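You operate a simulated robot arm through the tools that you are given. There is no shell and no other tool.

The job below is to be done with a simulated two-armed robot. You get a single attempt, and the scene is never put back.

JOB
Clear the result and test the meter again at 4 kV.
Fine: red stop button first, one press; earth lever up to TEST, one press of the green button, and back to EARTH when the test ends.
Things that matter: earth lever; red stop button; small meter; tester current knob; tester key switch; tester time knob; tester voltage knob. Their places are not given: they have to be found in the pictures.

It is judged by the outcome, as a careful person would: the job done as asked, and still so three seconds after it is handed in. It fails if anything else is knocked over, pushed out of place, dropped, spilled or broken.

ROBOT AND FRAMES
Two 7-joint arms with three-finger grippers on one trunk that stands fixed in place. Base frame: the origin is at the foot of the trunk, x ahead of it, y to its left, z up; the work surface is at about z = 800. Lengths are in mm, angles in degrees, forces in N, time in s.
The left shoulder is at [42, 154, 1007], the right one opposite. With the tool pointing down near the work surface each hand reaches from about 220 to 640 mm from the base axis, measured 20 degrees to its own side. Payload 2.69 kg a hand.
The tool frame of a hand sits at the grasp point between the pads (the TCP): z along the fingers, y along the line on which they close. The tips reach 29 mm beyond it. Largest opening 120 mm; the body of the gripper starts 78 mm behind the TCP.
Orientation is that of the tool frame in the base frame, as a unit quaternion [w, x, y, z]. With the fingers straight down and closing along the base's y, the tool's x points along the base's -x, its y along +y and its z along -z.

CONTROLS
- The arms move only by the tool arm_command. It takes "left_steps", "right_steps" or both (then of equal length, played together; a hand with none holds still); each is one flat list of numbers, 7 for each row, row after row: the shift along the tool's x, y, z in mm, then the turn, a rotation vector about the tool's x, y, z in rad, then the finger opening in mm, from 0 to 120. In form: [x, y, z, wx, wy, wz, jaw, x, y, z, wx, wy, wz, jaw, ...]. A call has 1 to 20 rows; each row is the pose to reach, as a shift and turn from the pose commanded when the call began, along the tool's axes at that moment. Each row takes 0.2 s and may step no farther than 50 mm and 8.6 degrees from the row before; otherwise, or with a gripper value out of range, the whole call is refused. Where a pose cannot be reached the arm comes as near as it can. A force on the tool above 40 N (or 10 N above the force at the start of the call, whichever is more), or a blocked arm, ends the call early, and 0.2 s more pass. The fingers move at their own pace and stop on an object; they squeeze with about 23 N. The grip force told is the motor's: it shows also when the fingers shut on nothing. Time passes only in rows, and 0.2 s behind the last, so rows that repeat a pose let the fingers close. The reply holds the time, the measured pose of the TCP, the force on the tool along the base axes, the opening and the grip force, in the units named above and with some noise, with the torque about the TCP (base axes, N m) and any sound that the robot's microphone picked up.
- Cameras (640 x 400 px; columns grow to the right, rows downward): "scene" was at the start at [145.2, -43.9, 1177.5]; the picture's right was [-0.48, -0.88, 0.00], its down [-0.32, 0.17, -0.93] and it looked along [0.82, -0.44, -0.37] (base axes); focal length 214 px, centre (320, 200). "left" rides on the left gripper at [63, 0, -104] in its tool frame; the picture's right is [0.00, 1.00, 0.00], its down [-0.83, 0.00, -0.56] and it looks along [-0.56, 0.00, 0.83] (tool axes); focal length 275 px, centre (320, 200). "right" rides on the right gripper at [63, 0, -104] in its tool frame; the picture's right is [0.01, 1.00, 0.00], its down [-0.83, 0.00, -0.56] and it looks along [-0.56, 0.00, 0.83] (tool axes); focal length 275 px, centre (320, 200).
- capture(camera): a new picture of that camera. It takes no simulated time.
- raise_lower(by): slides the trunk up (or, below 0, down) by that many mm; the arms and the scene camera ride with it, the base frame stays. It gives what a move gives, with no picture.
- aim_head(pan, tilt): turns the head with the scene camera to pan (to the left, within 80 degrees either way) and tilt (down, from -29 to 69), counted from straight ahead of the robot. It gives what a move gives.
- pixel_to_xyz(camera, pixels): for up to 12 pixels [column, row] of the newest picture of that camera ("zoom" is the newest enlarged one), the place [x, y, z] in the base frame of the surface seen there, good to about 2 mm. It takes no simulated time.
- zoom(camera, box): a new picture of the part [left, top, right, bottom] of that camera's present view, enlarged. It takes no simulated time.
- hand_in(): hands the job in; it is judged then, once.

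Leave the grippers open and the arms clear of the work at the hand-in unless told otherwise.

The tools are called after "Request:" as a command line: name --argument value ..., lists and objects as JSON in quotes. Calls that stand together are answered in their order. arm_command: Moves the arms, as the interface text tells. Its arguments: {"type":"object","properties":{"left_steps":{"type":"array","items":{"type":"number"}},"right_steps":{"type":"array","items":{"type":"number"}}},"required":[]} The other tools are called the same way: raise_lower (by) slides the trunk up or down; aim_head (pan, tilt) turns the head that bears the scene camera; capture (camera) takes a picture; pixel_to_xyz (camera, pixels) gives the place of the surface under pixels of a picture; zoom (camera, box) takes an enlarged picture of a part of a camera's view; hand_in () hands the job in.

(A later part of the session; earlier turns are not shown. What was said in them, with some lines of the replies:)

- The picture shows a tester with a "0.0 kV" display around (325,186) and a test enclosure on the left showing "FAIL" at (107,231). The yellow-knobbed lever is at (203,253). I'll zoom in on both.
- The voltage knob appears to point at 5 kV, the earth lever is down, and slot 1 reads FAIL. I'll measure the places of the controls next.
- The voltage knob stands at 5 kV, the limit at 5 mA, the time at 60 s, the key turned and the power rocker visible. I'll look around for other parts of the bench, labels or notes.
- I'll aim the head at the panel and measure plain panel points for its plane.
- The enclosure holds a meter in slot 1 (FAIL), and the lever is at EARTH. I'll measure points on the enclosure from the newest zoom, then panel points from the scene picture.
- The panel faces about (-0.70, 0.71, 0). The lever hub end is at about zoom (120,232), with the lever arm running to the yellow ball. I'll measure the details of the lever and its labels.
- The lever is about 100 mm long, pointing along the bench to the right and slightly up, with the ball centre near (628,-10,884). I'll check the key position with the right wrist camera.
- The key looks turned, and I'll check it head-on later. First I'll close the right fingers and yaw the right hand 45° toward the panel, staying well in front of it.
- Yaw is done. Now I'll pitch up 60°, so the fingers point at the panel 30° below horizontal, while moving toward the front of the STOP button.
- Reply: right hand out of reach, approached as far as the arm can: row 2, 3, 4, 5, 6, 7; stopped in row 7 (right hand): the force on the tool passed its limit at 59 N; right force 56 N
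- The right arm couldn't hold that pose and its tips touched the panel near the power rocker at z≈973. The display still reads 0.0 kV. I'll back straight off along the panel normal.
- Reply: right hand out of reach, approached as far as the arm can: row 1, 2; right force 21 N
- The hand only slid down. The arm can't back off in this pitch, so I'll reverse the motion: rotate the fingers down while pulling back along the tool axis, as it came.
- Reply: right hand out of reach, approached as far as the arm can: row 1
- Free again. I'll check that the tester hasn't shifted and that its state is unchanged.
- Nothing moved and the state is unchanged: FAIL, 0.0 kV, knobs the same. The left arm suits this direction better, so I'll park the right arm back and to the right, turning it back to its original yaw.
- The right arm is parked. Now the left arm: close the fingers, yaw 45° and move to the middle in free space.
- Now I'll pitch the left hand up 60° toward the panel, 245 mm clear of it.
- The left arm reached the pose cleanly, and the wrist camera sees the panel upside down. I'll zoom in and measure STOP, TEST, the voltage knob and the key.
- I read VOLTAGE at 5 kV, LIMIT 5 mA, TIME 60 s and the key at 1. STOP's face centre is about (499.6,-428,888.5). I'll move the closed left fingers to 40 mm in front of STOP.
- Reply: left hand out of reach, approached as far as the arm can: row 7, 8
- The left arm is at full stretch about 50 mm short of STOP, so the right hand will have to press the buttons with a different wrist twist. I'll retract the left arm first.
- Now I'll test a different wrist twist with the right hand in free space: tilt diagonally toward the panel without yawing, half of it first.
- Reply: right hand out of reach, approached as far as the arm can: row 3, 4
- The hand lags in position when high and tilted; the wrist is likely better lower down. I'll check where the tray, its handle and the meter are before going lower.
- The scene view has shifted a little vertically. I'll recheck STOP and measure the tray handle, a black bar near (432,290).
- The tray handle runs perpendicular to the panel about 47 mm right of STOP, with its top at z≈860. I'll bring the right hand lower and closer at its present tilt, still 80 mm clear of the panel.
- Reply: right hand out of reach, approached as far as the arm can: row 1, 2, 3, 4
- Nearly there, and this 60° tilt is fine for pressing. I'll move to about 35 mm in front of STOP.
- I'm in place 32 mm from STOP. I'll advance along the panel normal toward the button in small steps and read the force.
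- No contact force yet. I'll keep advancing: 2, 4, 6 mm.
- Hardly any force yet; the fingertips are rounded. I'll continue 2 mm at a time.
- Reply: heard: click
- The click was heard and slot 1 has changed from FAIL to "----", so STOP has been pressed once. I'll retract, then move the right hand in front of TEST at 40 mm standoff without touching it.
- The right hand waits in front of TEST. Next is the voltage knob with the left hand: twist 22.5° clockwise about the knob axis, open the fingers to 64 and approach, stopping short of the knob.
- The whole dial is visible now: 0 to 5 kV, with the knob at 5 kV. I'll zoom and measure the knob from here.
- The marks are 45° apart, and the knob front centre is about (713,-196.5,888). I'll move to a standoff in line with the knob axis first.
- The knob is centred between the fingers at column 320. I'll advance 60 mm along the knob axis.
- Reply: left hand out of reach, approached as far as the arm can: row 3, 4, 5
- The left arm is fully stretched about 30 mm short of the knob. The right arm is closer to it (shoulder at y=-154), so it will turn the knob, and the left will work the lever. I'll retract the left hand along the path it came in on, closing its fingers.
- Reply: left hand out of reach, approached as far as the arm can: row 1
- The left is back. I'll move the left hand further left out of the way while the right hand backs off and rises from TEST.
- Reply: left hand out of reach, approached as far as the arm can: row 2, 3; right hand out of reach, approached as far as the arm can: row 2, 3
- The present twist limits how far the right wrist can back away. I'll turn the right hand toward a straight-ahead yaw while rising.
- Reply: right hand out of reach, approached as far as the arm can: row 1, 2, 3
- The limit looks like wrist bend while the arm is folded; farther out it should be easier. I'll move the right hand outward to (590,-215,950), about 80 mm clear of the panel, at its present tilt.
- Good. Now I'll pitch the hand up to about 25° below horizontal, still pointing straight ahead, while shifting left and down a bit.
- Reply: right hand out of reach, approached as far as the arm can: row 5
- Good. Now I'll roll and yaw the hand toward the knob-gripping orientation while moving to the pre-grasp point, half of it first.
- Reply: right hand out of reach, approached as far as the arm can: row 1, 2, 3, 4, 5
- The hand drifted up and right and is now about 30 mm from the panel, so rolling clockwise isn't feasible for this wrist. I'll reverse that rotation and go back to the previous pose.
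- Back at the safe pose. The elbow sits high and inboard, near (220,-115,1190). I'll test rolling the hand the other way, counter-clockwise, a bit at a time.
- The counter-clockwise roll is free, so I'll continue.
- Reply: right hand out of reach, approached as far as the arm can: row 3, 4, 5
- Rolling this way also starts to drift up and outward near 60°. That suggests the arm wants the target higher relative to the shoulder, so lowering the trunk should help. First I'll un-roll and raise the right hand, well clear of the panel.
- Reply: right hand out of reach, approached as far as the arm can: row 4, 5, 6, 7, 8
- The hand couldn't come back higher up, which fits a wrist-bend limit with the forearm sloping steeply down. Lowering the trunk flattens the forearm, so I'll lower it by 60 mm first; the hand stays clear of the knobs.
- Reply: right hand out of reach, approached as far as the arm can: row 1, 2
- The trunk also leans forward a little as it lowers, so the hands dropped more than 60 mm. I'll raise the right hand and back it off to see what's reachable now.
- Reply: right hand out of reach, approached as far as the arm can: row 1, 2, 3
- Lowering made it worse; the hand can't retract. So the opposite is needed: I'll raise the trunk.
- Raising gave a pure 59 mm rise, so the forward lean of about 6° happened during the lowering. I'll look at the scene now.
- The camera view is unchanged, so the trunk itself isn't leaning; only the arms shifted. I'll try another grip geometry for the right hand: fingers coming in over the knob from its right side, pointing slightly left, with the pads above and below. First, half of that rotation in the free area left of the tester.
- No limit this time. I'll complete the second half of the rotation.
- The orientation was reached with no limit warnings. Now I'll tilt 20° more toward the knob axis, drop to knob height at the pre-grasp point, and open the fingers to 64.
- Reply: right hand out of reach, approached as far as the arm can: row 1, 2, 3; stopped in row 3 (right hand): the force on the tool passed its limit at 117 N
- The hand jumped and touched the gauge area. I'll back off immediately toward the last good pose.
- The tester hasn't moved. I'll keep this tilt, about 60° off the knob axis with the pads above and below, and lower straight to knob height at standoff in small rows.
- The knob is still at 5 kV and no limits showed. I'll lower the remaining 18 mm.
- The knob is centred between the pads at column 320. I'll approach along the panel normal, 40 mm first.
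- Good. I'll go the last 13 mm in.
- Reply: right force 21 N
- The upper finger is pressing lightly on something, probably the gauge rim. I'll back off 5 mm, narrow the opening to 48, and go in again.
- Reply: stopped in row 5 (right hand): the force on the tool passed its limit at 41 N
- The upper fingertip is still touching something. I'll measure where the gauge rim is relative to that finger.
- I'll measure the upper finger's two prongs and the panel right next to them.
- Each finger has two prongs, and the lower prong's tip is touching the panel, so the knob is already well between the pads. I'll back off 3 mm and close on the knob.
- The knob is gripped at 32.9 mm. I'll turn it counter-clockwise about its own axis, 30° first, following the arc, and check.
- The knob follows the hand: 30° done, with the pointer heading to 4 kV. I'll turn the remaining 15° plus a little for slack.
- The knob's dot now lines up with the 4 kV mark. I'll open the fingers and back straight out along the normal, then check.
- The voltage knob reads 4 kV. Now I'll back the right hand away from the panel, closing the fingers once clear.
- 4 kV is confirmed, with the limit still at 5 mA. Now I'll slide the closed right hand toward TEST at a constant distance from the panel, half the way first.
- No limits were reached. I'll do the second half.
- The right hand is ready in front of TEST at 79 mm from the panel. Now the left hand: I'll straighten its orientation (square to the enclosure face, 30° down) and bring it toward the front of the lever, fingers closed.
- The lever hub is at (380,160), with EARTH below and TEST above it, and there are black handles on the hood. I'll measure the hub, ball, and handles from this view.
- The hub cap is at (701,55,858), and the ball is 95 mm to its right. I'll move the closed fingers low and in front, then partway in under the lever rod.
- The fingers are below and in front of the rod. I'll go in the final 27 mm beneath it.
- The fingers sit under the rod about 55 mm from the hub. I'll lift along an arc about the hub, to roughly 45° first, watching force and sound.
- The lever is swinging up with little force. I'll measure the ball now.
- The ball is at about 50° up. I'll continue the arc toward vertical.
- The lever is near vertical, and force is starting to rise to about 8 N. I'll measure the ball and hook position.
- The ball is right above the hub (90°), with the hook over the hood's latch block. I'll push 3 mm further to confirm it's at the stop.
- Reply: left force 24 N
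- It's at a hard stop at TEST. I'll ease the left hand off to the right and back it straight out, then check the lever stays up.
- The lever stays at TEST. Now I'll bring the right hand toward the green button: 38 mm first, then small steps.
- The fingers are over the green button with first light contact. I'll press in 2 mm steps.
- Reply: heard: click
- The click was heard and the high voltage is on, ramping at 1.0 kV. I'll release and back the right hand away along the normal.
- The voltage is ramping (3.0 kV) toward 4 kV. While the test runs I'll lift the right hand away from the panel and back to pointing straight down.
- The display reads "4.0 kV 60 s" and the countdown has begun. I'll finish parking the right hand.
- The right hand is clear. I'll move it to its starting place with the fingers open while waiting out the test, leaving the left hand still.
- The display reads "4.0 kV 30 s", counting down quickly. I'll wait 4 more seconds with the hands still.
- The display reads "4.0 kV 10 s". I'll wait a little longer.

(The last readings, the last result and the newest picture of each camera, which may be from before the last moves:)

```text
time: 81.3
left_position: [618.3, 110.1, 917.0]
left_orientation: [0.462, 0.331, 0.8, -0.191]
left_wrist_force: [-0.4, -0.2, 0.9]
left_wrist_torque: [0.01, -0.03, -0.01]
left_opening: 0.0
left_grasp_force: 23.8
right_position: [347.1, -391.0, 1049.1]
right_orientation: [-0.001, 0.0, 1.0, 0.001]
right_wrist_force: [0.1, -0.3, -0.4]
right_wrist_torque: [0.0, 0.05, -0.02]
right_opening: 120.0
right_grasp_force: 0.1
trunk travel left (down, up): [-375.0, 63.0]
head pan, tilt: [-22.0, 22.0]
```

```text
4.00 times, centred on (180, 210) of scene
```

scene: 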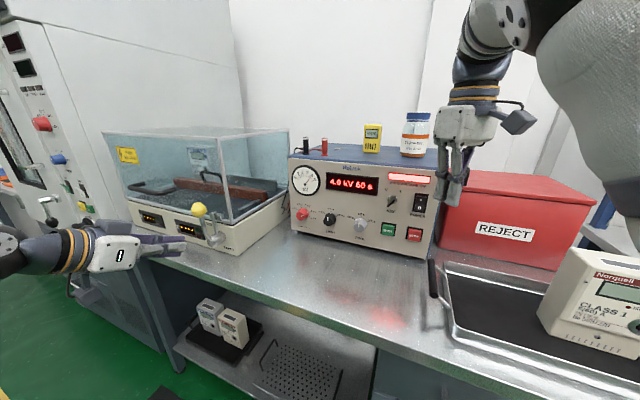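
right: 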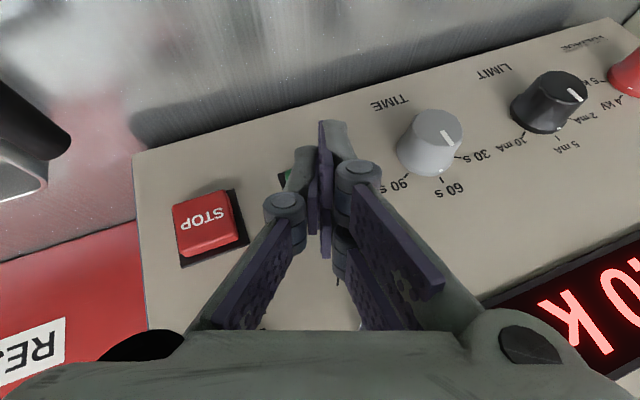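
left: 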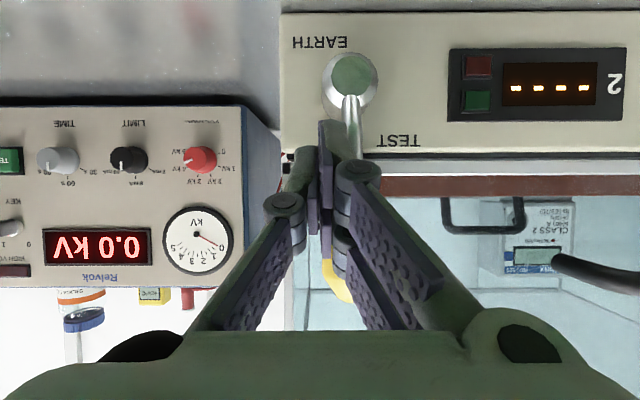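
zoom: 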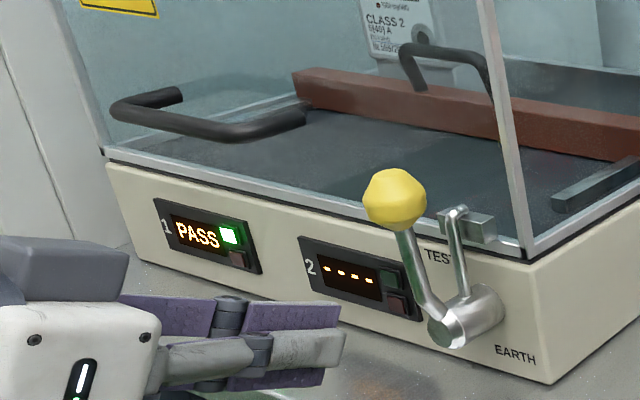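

Slot 1 shows PASS, and the tester is in DISCHARGE with the HV lamp still on. I'll wait until the discharge finishes.

Request:
arm_command --right_steps '[0, 0, 0, 0, 0, 0, 120, 0, 0, 0, 0, 0, 0, 120, 0, 0, 0, 0, 0, 0, 120, 0, 0, 0, 0, 0, 0, 120, 0, 0, 0, 0, 0, 0, 120, 0, 0, 0, 0, 0, 0, 120, 0, 0, 0, 0, 0, 0, 120, 0, 0, 0, 0, 0, 0, 120, 0, 0, 0, 0, 0, 0, 120, 0, 0, 0, 0, 0, 0, 120, 0, 0, 0, 0, 0, 0, 120, 0, 0, 0, 0, 0, 0, 120, 0, 0, 0, 0, 0, 0, 120, 0, 0, 0, 0, 0, 0, 120, 0, 0, 0, 0, 0, 0, 120]'

Request:
zoom --camera "scene" --box '[280, 140, 460, 260]'

```text
time: 84.5
left_position: [618.5, 111.0, 917.6]
left_orientation: [0.462, 0.331, 0.8, -0.191]
left_wrist_force: [-0.4, 0.4, -0.3]
left_wrist_torque: [0.02, 0.03, -0.04]
left_opening: 0.0
left_grasp_force: 23.3
right_position: [347.6, -390.6, 1049.1]
right_orientation: [0.001, -0.002, 1.0, 0.001]
right_wrist_force: [-0.4, 0.0, 0.1]
right_wrist_torque: [0.01, 0.02, 0.02]
right_opening: 120.0
right_grasp_force: 0.1
trunk travel left (down, up): [-375.0, 63.0]
head pan, tilt: [-22.0, 22.0]
```

```text
3.33 times, centred on (370, 200) of scene
```

zoom: 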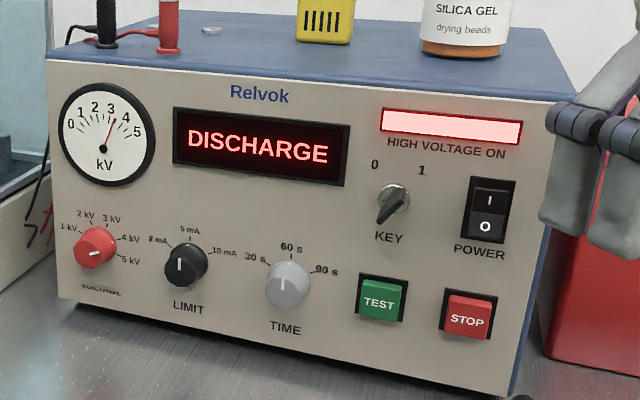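

The test has ended with PASS, and DISCHARGE calls for the earth. I'll place the closed left fingers to the left of the lever rod, in front of the face.

Request:
arm_command --left_steps '[1.7, 30, 1, 0, 0, 0, 0, 3.5, 59, 2, 0, 0, 0, 0, -9.5, 59, 24.5, 0, 0, 0, 0, -22.5, 59, 47, 0, 0, 0, 0]'

Request:
zoom --camera "scene" --box '[120, 160, 260, 260]'

Request:
capture --camera "left"

```text
time: 85.5
left_position: [696.4, 115.9, 913.2]
left_orientation: [0.461, 0.331, 0.801, -0.191]
left_wrist_force: [0.7, -0.3, -0.2]
left_wrist_torque: [0.01, 0.01, 0.04]
left_opening: 0.0
left_grasp_force: 23.2
right_position: [347.6, -390.2, 1049.2]
right_orientation: [0.0, -0.001, 1.0, 0.001]
right_wrist_force: [-0.5, -0.1, 0.8]
right_wrist_torque: [-0.01, 0.0, 0.0]
right_opening: 119.9
right_grasp_force: 0.1
trunk travel left (down, up): [-375.0, 63.0]
head pan, tilt: [-22.0, 22.0]
```

```text
4.00 times, centred on (190, 210) of scene
```

zoom: 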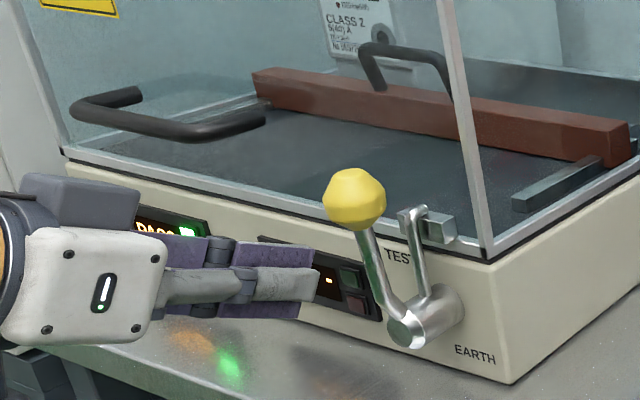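

```text
taken
```

left: 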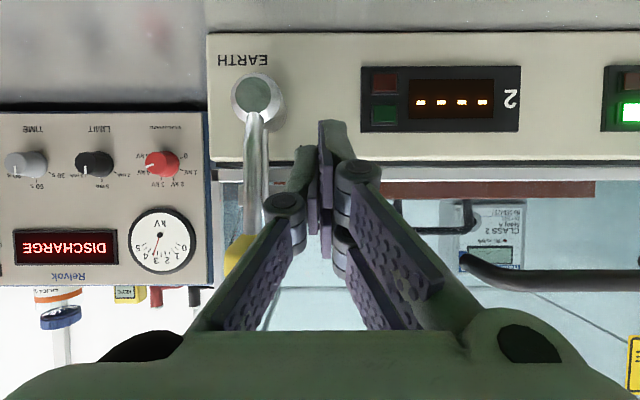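

The fingers are left of the rod. I'll go in the last 26 mm so the fingertips pass the rod's plane.

Request:
arm_command --left_steps '[-6.5, 0, 11.2, 0, 0, 0, 0, -13, 0, 22.5, 0, 0, 0, 0]'

Request:
capture --camera "left"

Request:
zoom --camera "scene" --box '[120, 160, 260, 260]'

```text
time: 86.1
left_position: [716.5, 96.8, 915.5]
left_orientation: [0.463, 0.331, 0.8, -0.191]
left_wrist_force: [-0.7, -0.9, 0.0]
left_wrist_torque: [-0.02, -0.03, 0.0]
left_opening: 0.0
left_grasp_force: 23.5
right_position: [348.2, -390.8, 1049.0]
right_orientation: [0.0, -0.001, 1.0, 0.0]
right_wrist_force: [-0.4, -0.3, -0.4]
right_wrist_torque: [-0.02, -0.02, -0.02]
right_opening: 120.0
right_grasp_force: 0.1
trunk travel left (down, up): [-375.0, 63.0]
head pan, tilt: [-22.0, 22.0]
```

```text
taken
```

left: 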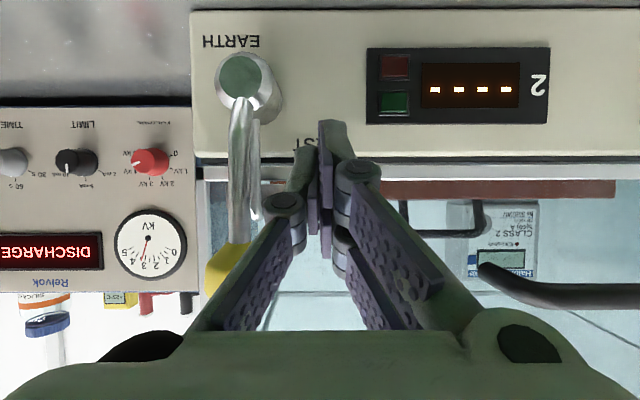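

```text
4.00 times, centred on (190, 210) of scene
```

zoom: 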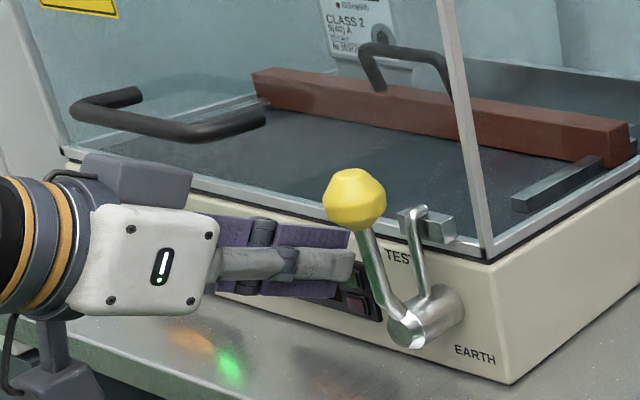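

In position. I'll push the lever to the right and down along its arc, to about 40° first.

Request:
arm_command --left_steps '[0, -13, 0, 0, 0, 0, 0, 0, -25, 0, 0, 0, 0, 0, -1.7, -30.5, -1, 0, 0, 0, 0, -2.9, -34.9, -1.7, 0, 0, 0, 0, -3.7, -40.5, -2.2, 0, 0, 0, 0, -4.1, -45.9, -2.4, 0, 0, 0, 0, -3.7, -52, -2.2, 0, 0, 0, 0, -2.5, -58.5, -1.5, 0, 0, 0, 0, -0.3, -65, -0.2, 0, 0, 0, 0]'

Request:
zoom --camera "scene" --box '[140, 160, 280, 260]'

Request:
capture --camera "left"

```text
time: 88.1
left_position: [669.7, 49.9, 917.0]
left_orientation: [0.462, 0.331, 0.801, -0.19]
left_wrist_force: [0.1, 0.0, 0.1]
left_wrist_torque: [-0.01, 0.01, 0.0]
left_opening: 0.1
left_grasp_force: 23.2
right_position: [346.7, -390.9, 1049.7]
right_orientation: [0.0, 0.0, 1.0, 0.001]
right_wrist_force: [-0.1, -1.0, 0.6]
right_wrist_torque: [-0.02, 0.0, 0.01]
right_opening: 120.2
right_grasp_force: 0.0
trunk travel left (down, up): [-375.0, 63.0]
head pan, tilt: [-22.0, 22.0]
```

```text
4.00 times, centred on (210, 210) of scene
```

zoom: 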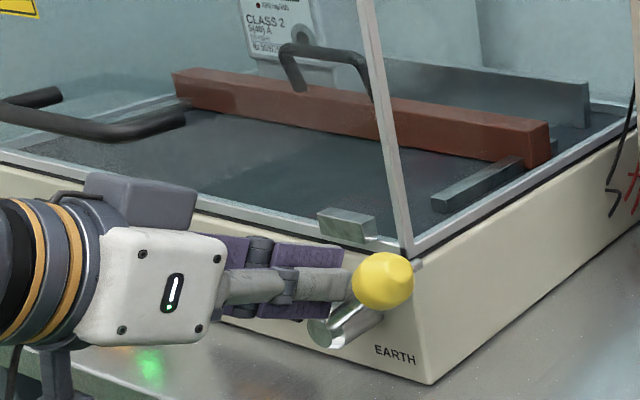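

```text
taken
```

left: 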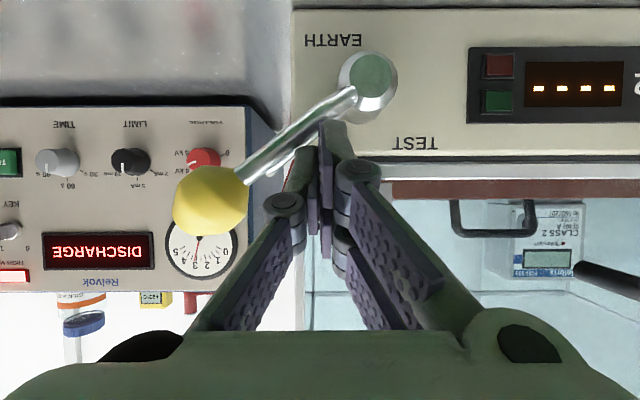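

The lever is at about 38°. I'll continue down to EARTH, watching for the stop force.

Request:
arm_command --left_steps '[2.7, -6.1, 1.6, 0, 0, 0, 0, 6.8, -11.8, 3.9, 0, 0, 0, 0, 10.8, -16.7, 6.3, 0, 0, 0, 0, 12.7, -17.4, 7.4, 0, 0, 0, 0, 14.7, -18, 8.5, 0, 0, 0, 0]'

Request:
zoom --camera "scene" --box '[140, 180, 280, 280]'

Request:
pixel_to_xyz --camera "zoom" --pixels '[[410, 245]]'

Request:
capture --camera "left"

```text
time: 89.3
left_position: [655.9, 39.5, 902.8]
left_orientation: [0.467, 0.329, 0.798, -0.19]
left_wrist_force: [-5.6, 19.4, 21.4]
left_wrist_torque: [0.34, -0.06, 0.1]
left_opening: 0.0
left_grasp_force: 23.3
right_position: [345.3, -389.7, 1051.3]
right_orientation: [0.002, -0.001, 1.0, 0.0]
right_wrist_force: [-0.2, -0.2, 0.1]
right_wrist_torque: [-0.02, 0.01, -0.01]
right_opening: 120.0
right_grasp_force: 0.1
trunk travel left (down, up): [-375.0, 63.0]
head pan, tilt: [-22.0, 22.0]
```

```text
4.00 times, centred on (210, 230) of scene
```

zoom: 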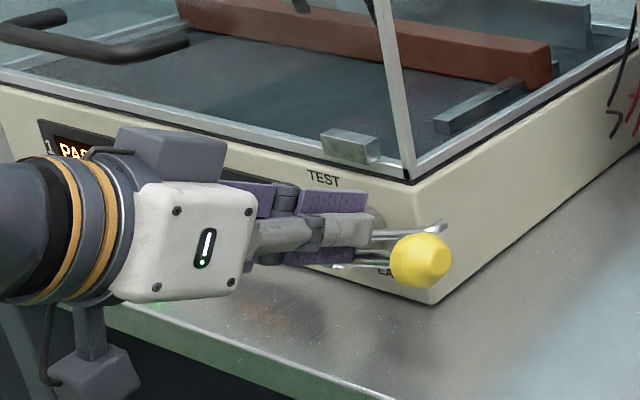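

```text
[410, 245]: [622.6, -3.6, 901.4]
```

```text
taken
```

left: 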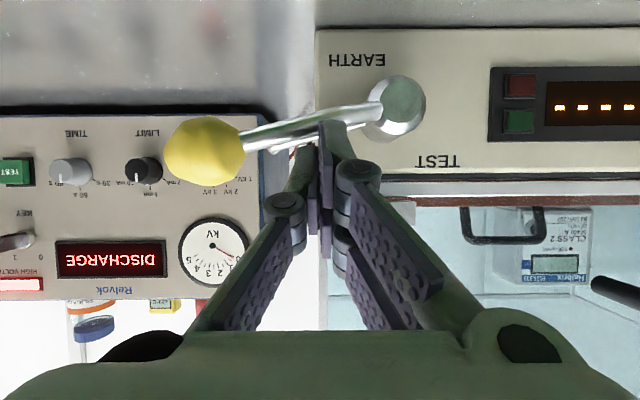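

The force rose to 29 N at the stop, with the ball back at its original pixel (235,245), and the gauge needle is falling. I'll ease up and back the left hand straight out.

Request:
arm_command --left_steps '[-5, 1, -3, 0, 0, 0, 0, -10, 2, -6, 0, 0, 0, 0, 2, 2, -27, 0, 0, 0, 0, 15, 2, -49, 0, 0, 0, 0, 28, 2, -72, 0, 0, 0, 0, 40, 2, -93, 0, 0, 0, 0]'

Request:
zoom --camera "scene" --box '[120, 180, 280, 280]'

Request:
zoom --camera "scene" --box '[280, 140, 460, 260]'

```text
time: 90.7
left_position: [586.3, 108.7, 910.2]
left_orientation: [0.462, 0.331, 0.8, -0.191]
left_wrist_force: [-1.0, 0.4, -0.5]
left_wrist_torque: [-0.02, 0.04, -0.01]
left_opening: 0.0
left_grasp_force: 22.8
right_position: [345.7, -391.1, 1048.6]
right_orientation: [0.0, -0.001, 1.0, 0.002]
right_wrist_force: [0.4, 0.6, -0.3]
right_wrist_torque: [-0.02, -0.01, 0.0]
right_opening: 120.3
right_grasp_force: 0.1
trunk travel left (down, up): [-375.0, 63.0]
head pan, tilt: [-22.0, 22.0]
```

```text
4.00 times, centred on (200, 230) of scene
```

zoom: 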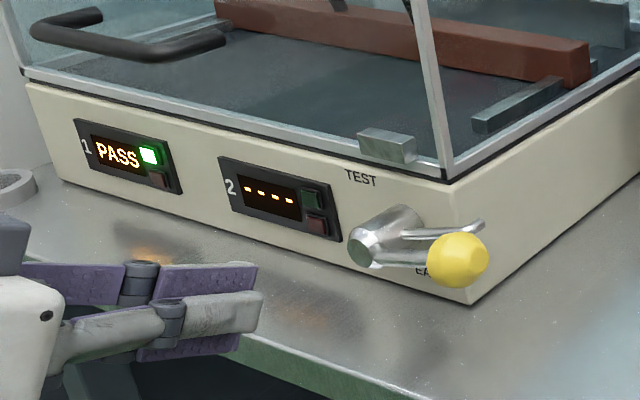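

```text
3.33 times, centred on (370, 200) of scene
```

zoom: 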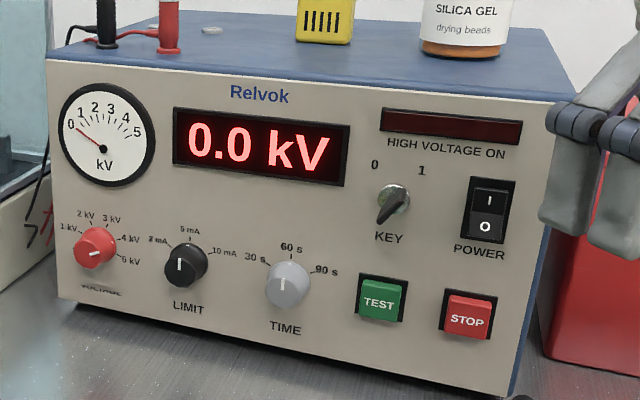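

PASS is shown, with 0.0 kV, the HV lamp off and the lever at EARTH. I'll withdraw the left hand well clear and open its fingers.

Request:
arm_command --left_steps '[-3, -17, -25, 0, 0, 0, 0, -6, -34, -49, 0, 0, 0, 0, -9, -51, -74, 0, 0, 0, 20, -12, -68, -99, 0, 0, 0, 60, -15, -85, -123, 0, 0, 0, 100, -18.5, -102, -148, 0, 0, 0, 120, -18.5, -102, -148, 0, 0, 0, 120, -18.5, -102, -148, 0, 0, 0, 120]'

Request:
capture --camera "scene"

Request:
zoom --camera "scene" --box '[280, 190, 380, 250]'

```text
time: 92.5
left_position: [431.6, 120.2, 1002.9]
left_orientation: [0.462, 0.331, 0.8, -0.19]
left_wrist_force: [0.1, -0.2, -0.3]
left_wrist_torque: [0.0, -0.01, 0.03]
left_opening: 119.9
left_grasp_force: 0.2
left hand out of reach, approached as far as the arm can: row 4
right_position: [347.8, -390.8, 1049.8]
right_orientation: [0.0, -0.001, 1.0, 0.001]
right_wrist_force: [0.4, -0.6, 0.2]
right_wrist_torque: [0.0, 0.0, -0.03]
right_opening: 120.0
right_grasp_force: 0.0
trunk travel left (down, up): [-375.0, 63.0]
head pan, tilt: [-22.0, 22.0]
```

```text
taken
```

scene: 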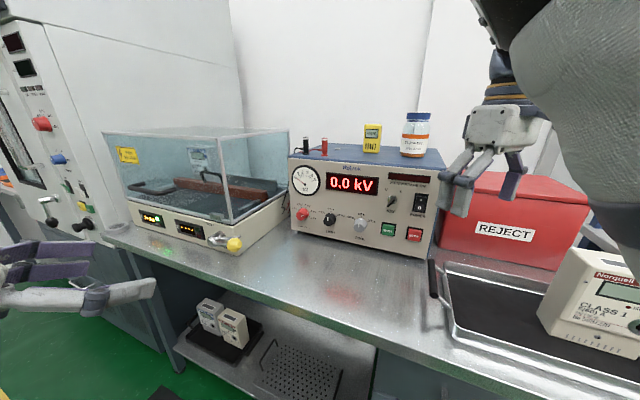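

```text
6.40 times, centred on (330, 220) of scene
```

zoom: 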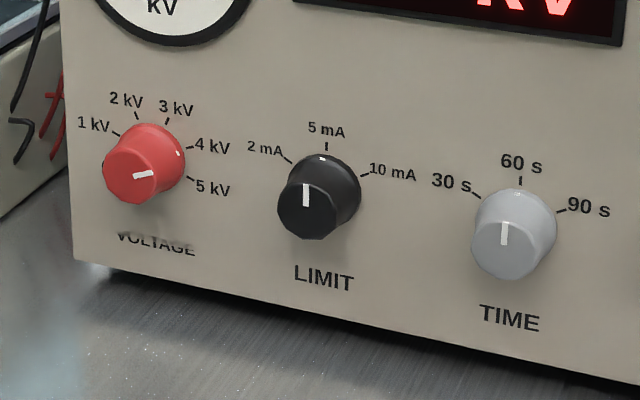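

Everything is as asked: STOP pressed once and the FAIL cleared, voltage at 4 kV, limit 5 mA and time 60 s unchanged. The retest shows PASS, the lever is back at EARTH and HV is off. The grippers are open and the arms clear, so I'll hand in.

Request:
hand_in

```text
The job is handed in.
```

The meter was retested at 4 kV for 60 s and passed. The lever is back at EARTH, the high-voltage lamp is off and the display reads 0.0 kV.

- **Clear:** I pressed the red stop button once, with one click. Slot 1 went from FAIL to dashes.
- **Voltage:** I turned the knob from 5 kV to 4 kV. The current limit (5 mA), the time (60 s) and the key were left as they were.
- **Test:** With the lever up at TEST I pressed the green button once. The display ran at 4.0 kV for the full countdown, and slot 1 then showed PASS.
- **Earth:** The tester then showed DISCHARGE with the high-voltage lamp still on. I waited about 3 s and moved the lever to EARTH while the gauge still read about 3.3 kV. It dropped to zero once the lever was at EARTH.

**Knocks on the tester panel:** While I was finding a reach to the controls, the right hand hit the front panel twice. One hit was near the power switch at about 59 N, the other near the gauge at about 117 N. I rechecked the positions afterwards and nothing had moved. The power switch stayed on, and the gauge read correctly during the test.

Both grippers are open and the arms are clear of the bench.
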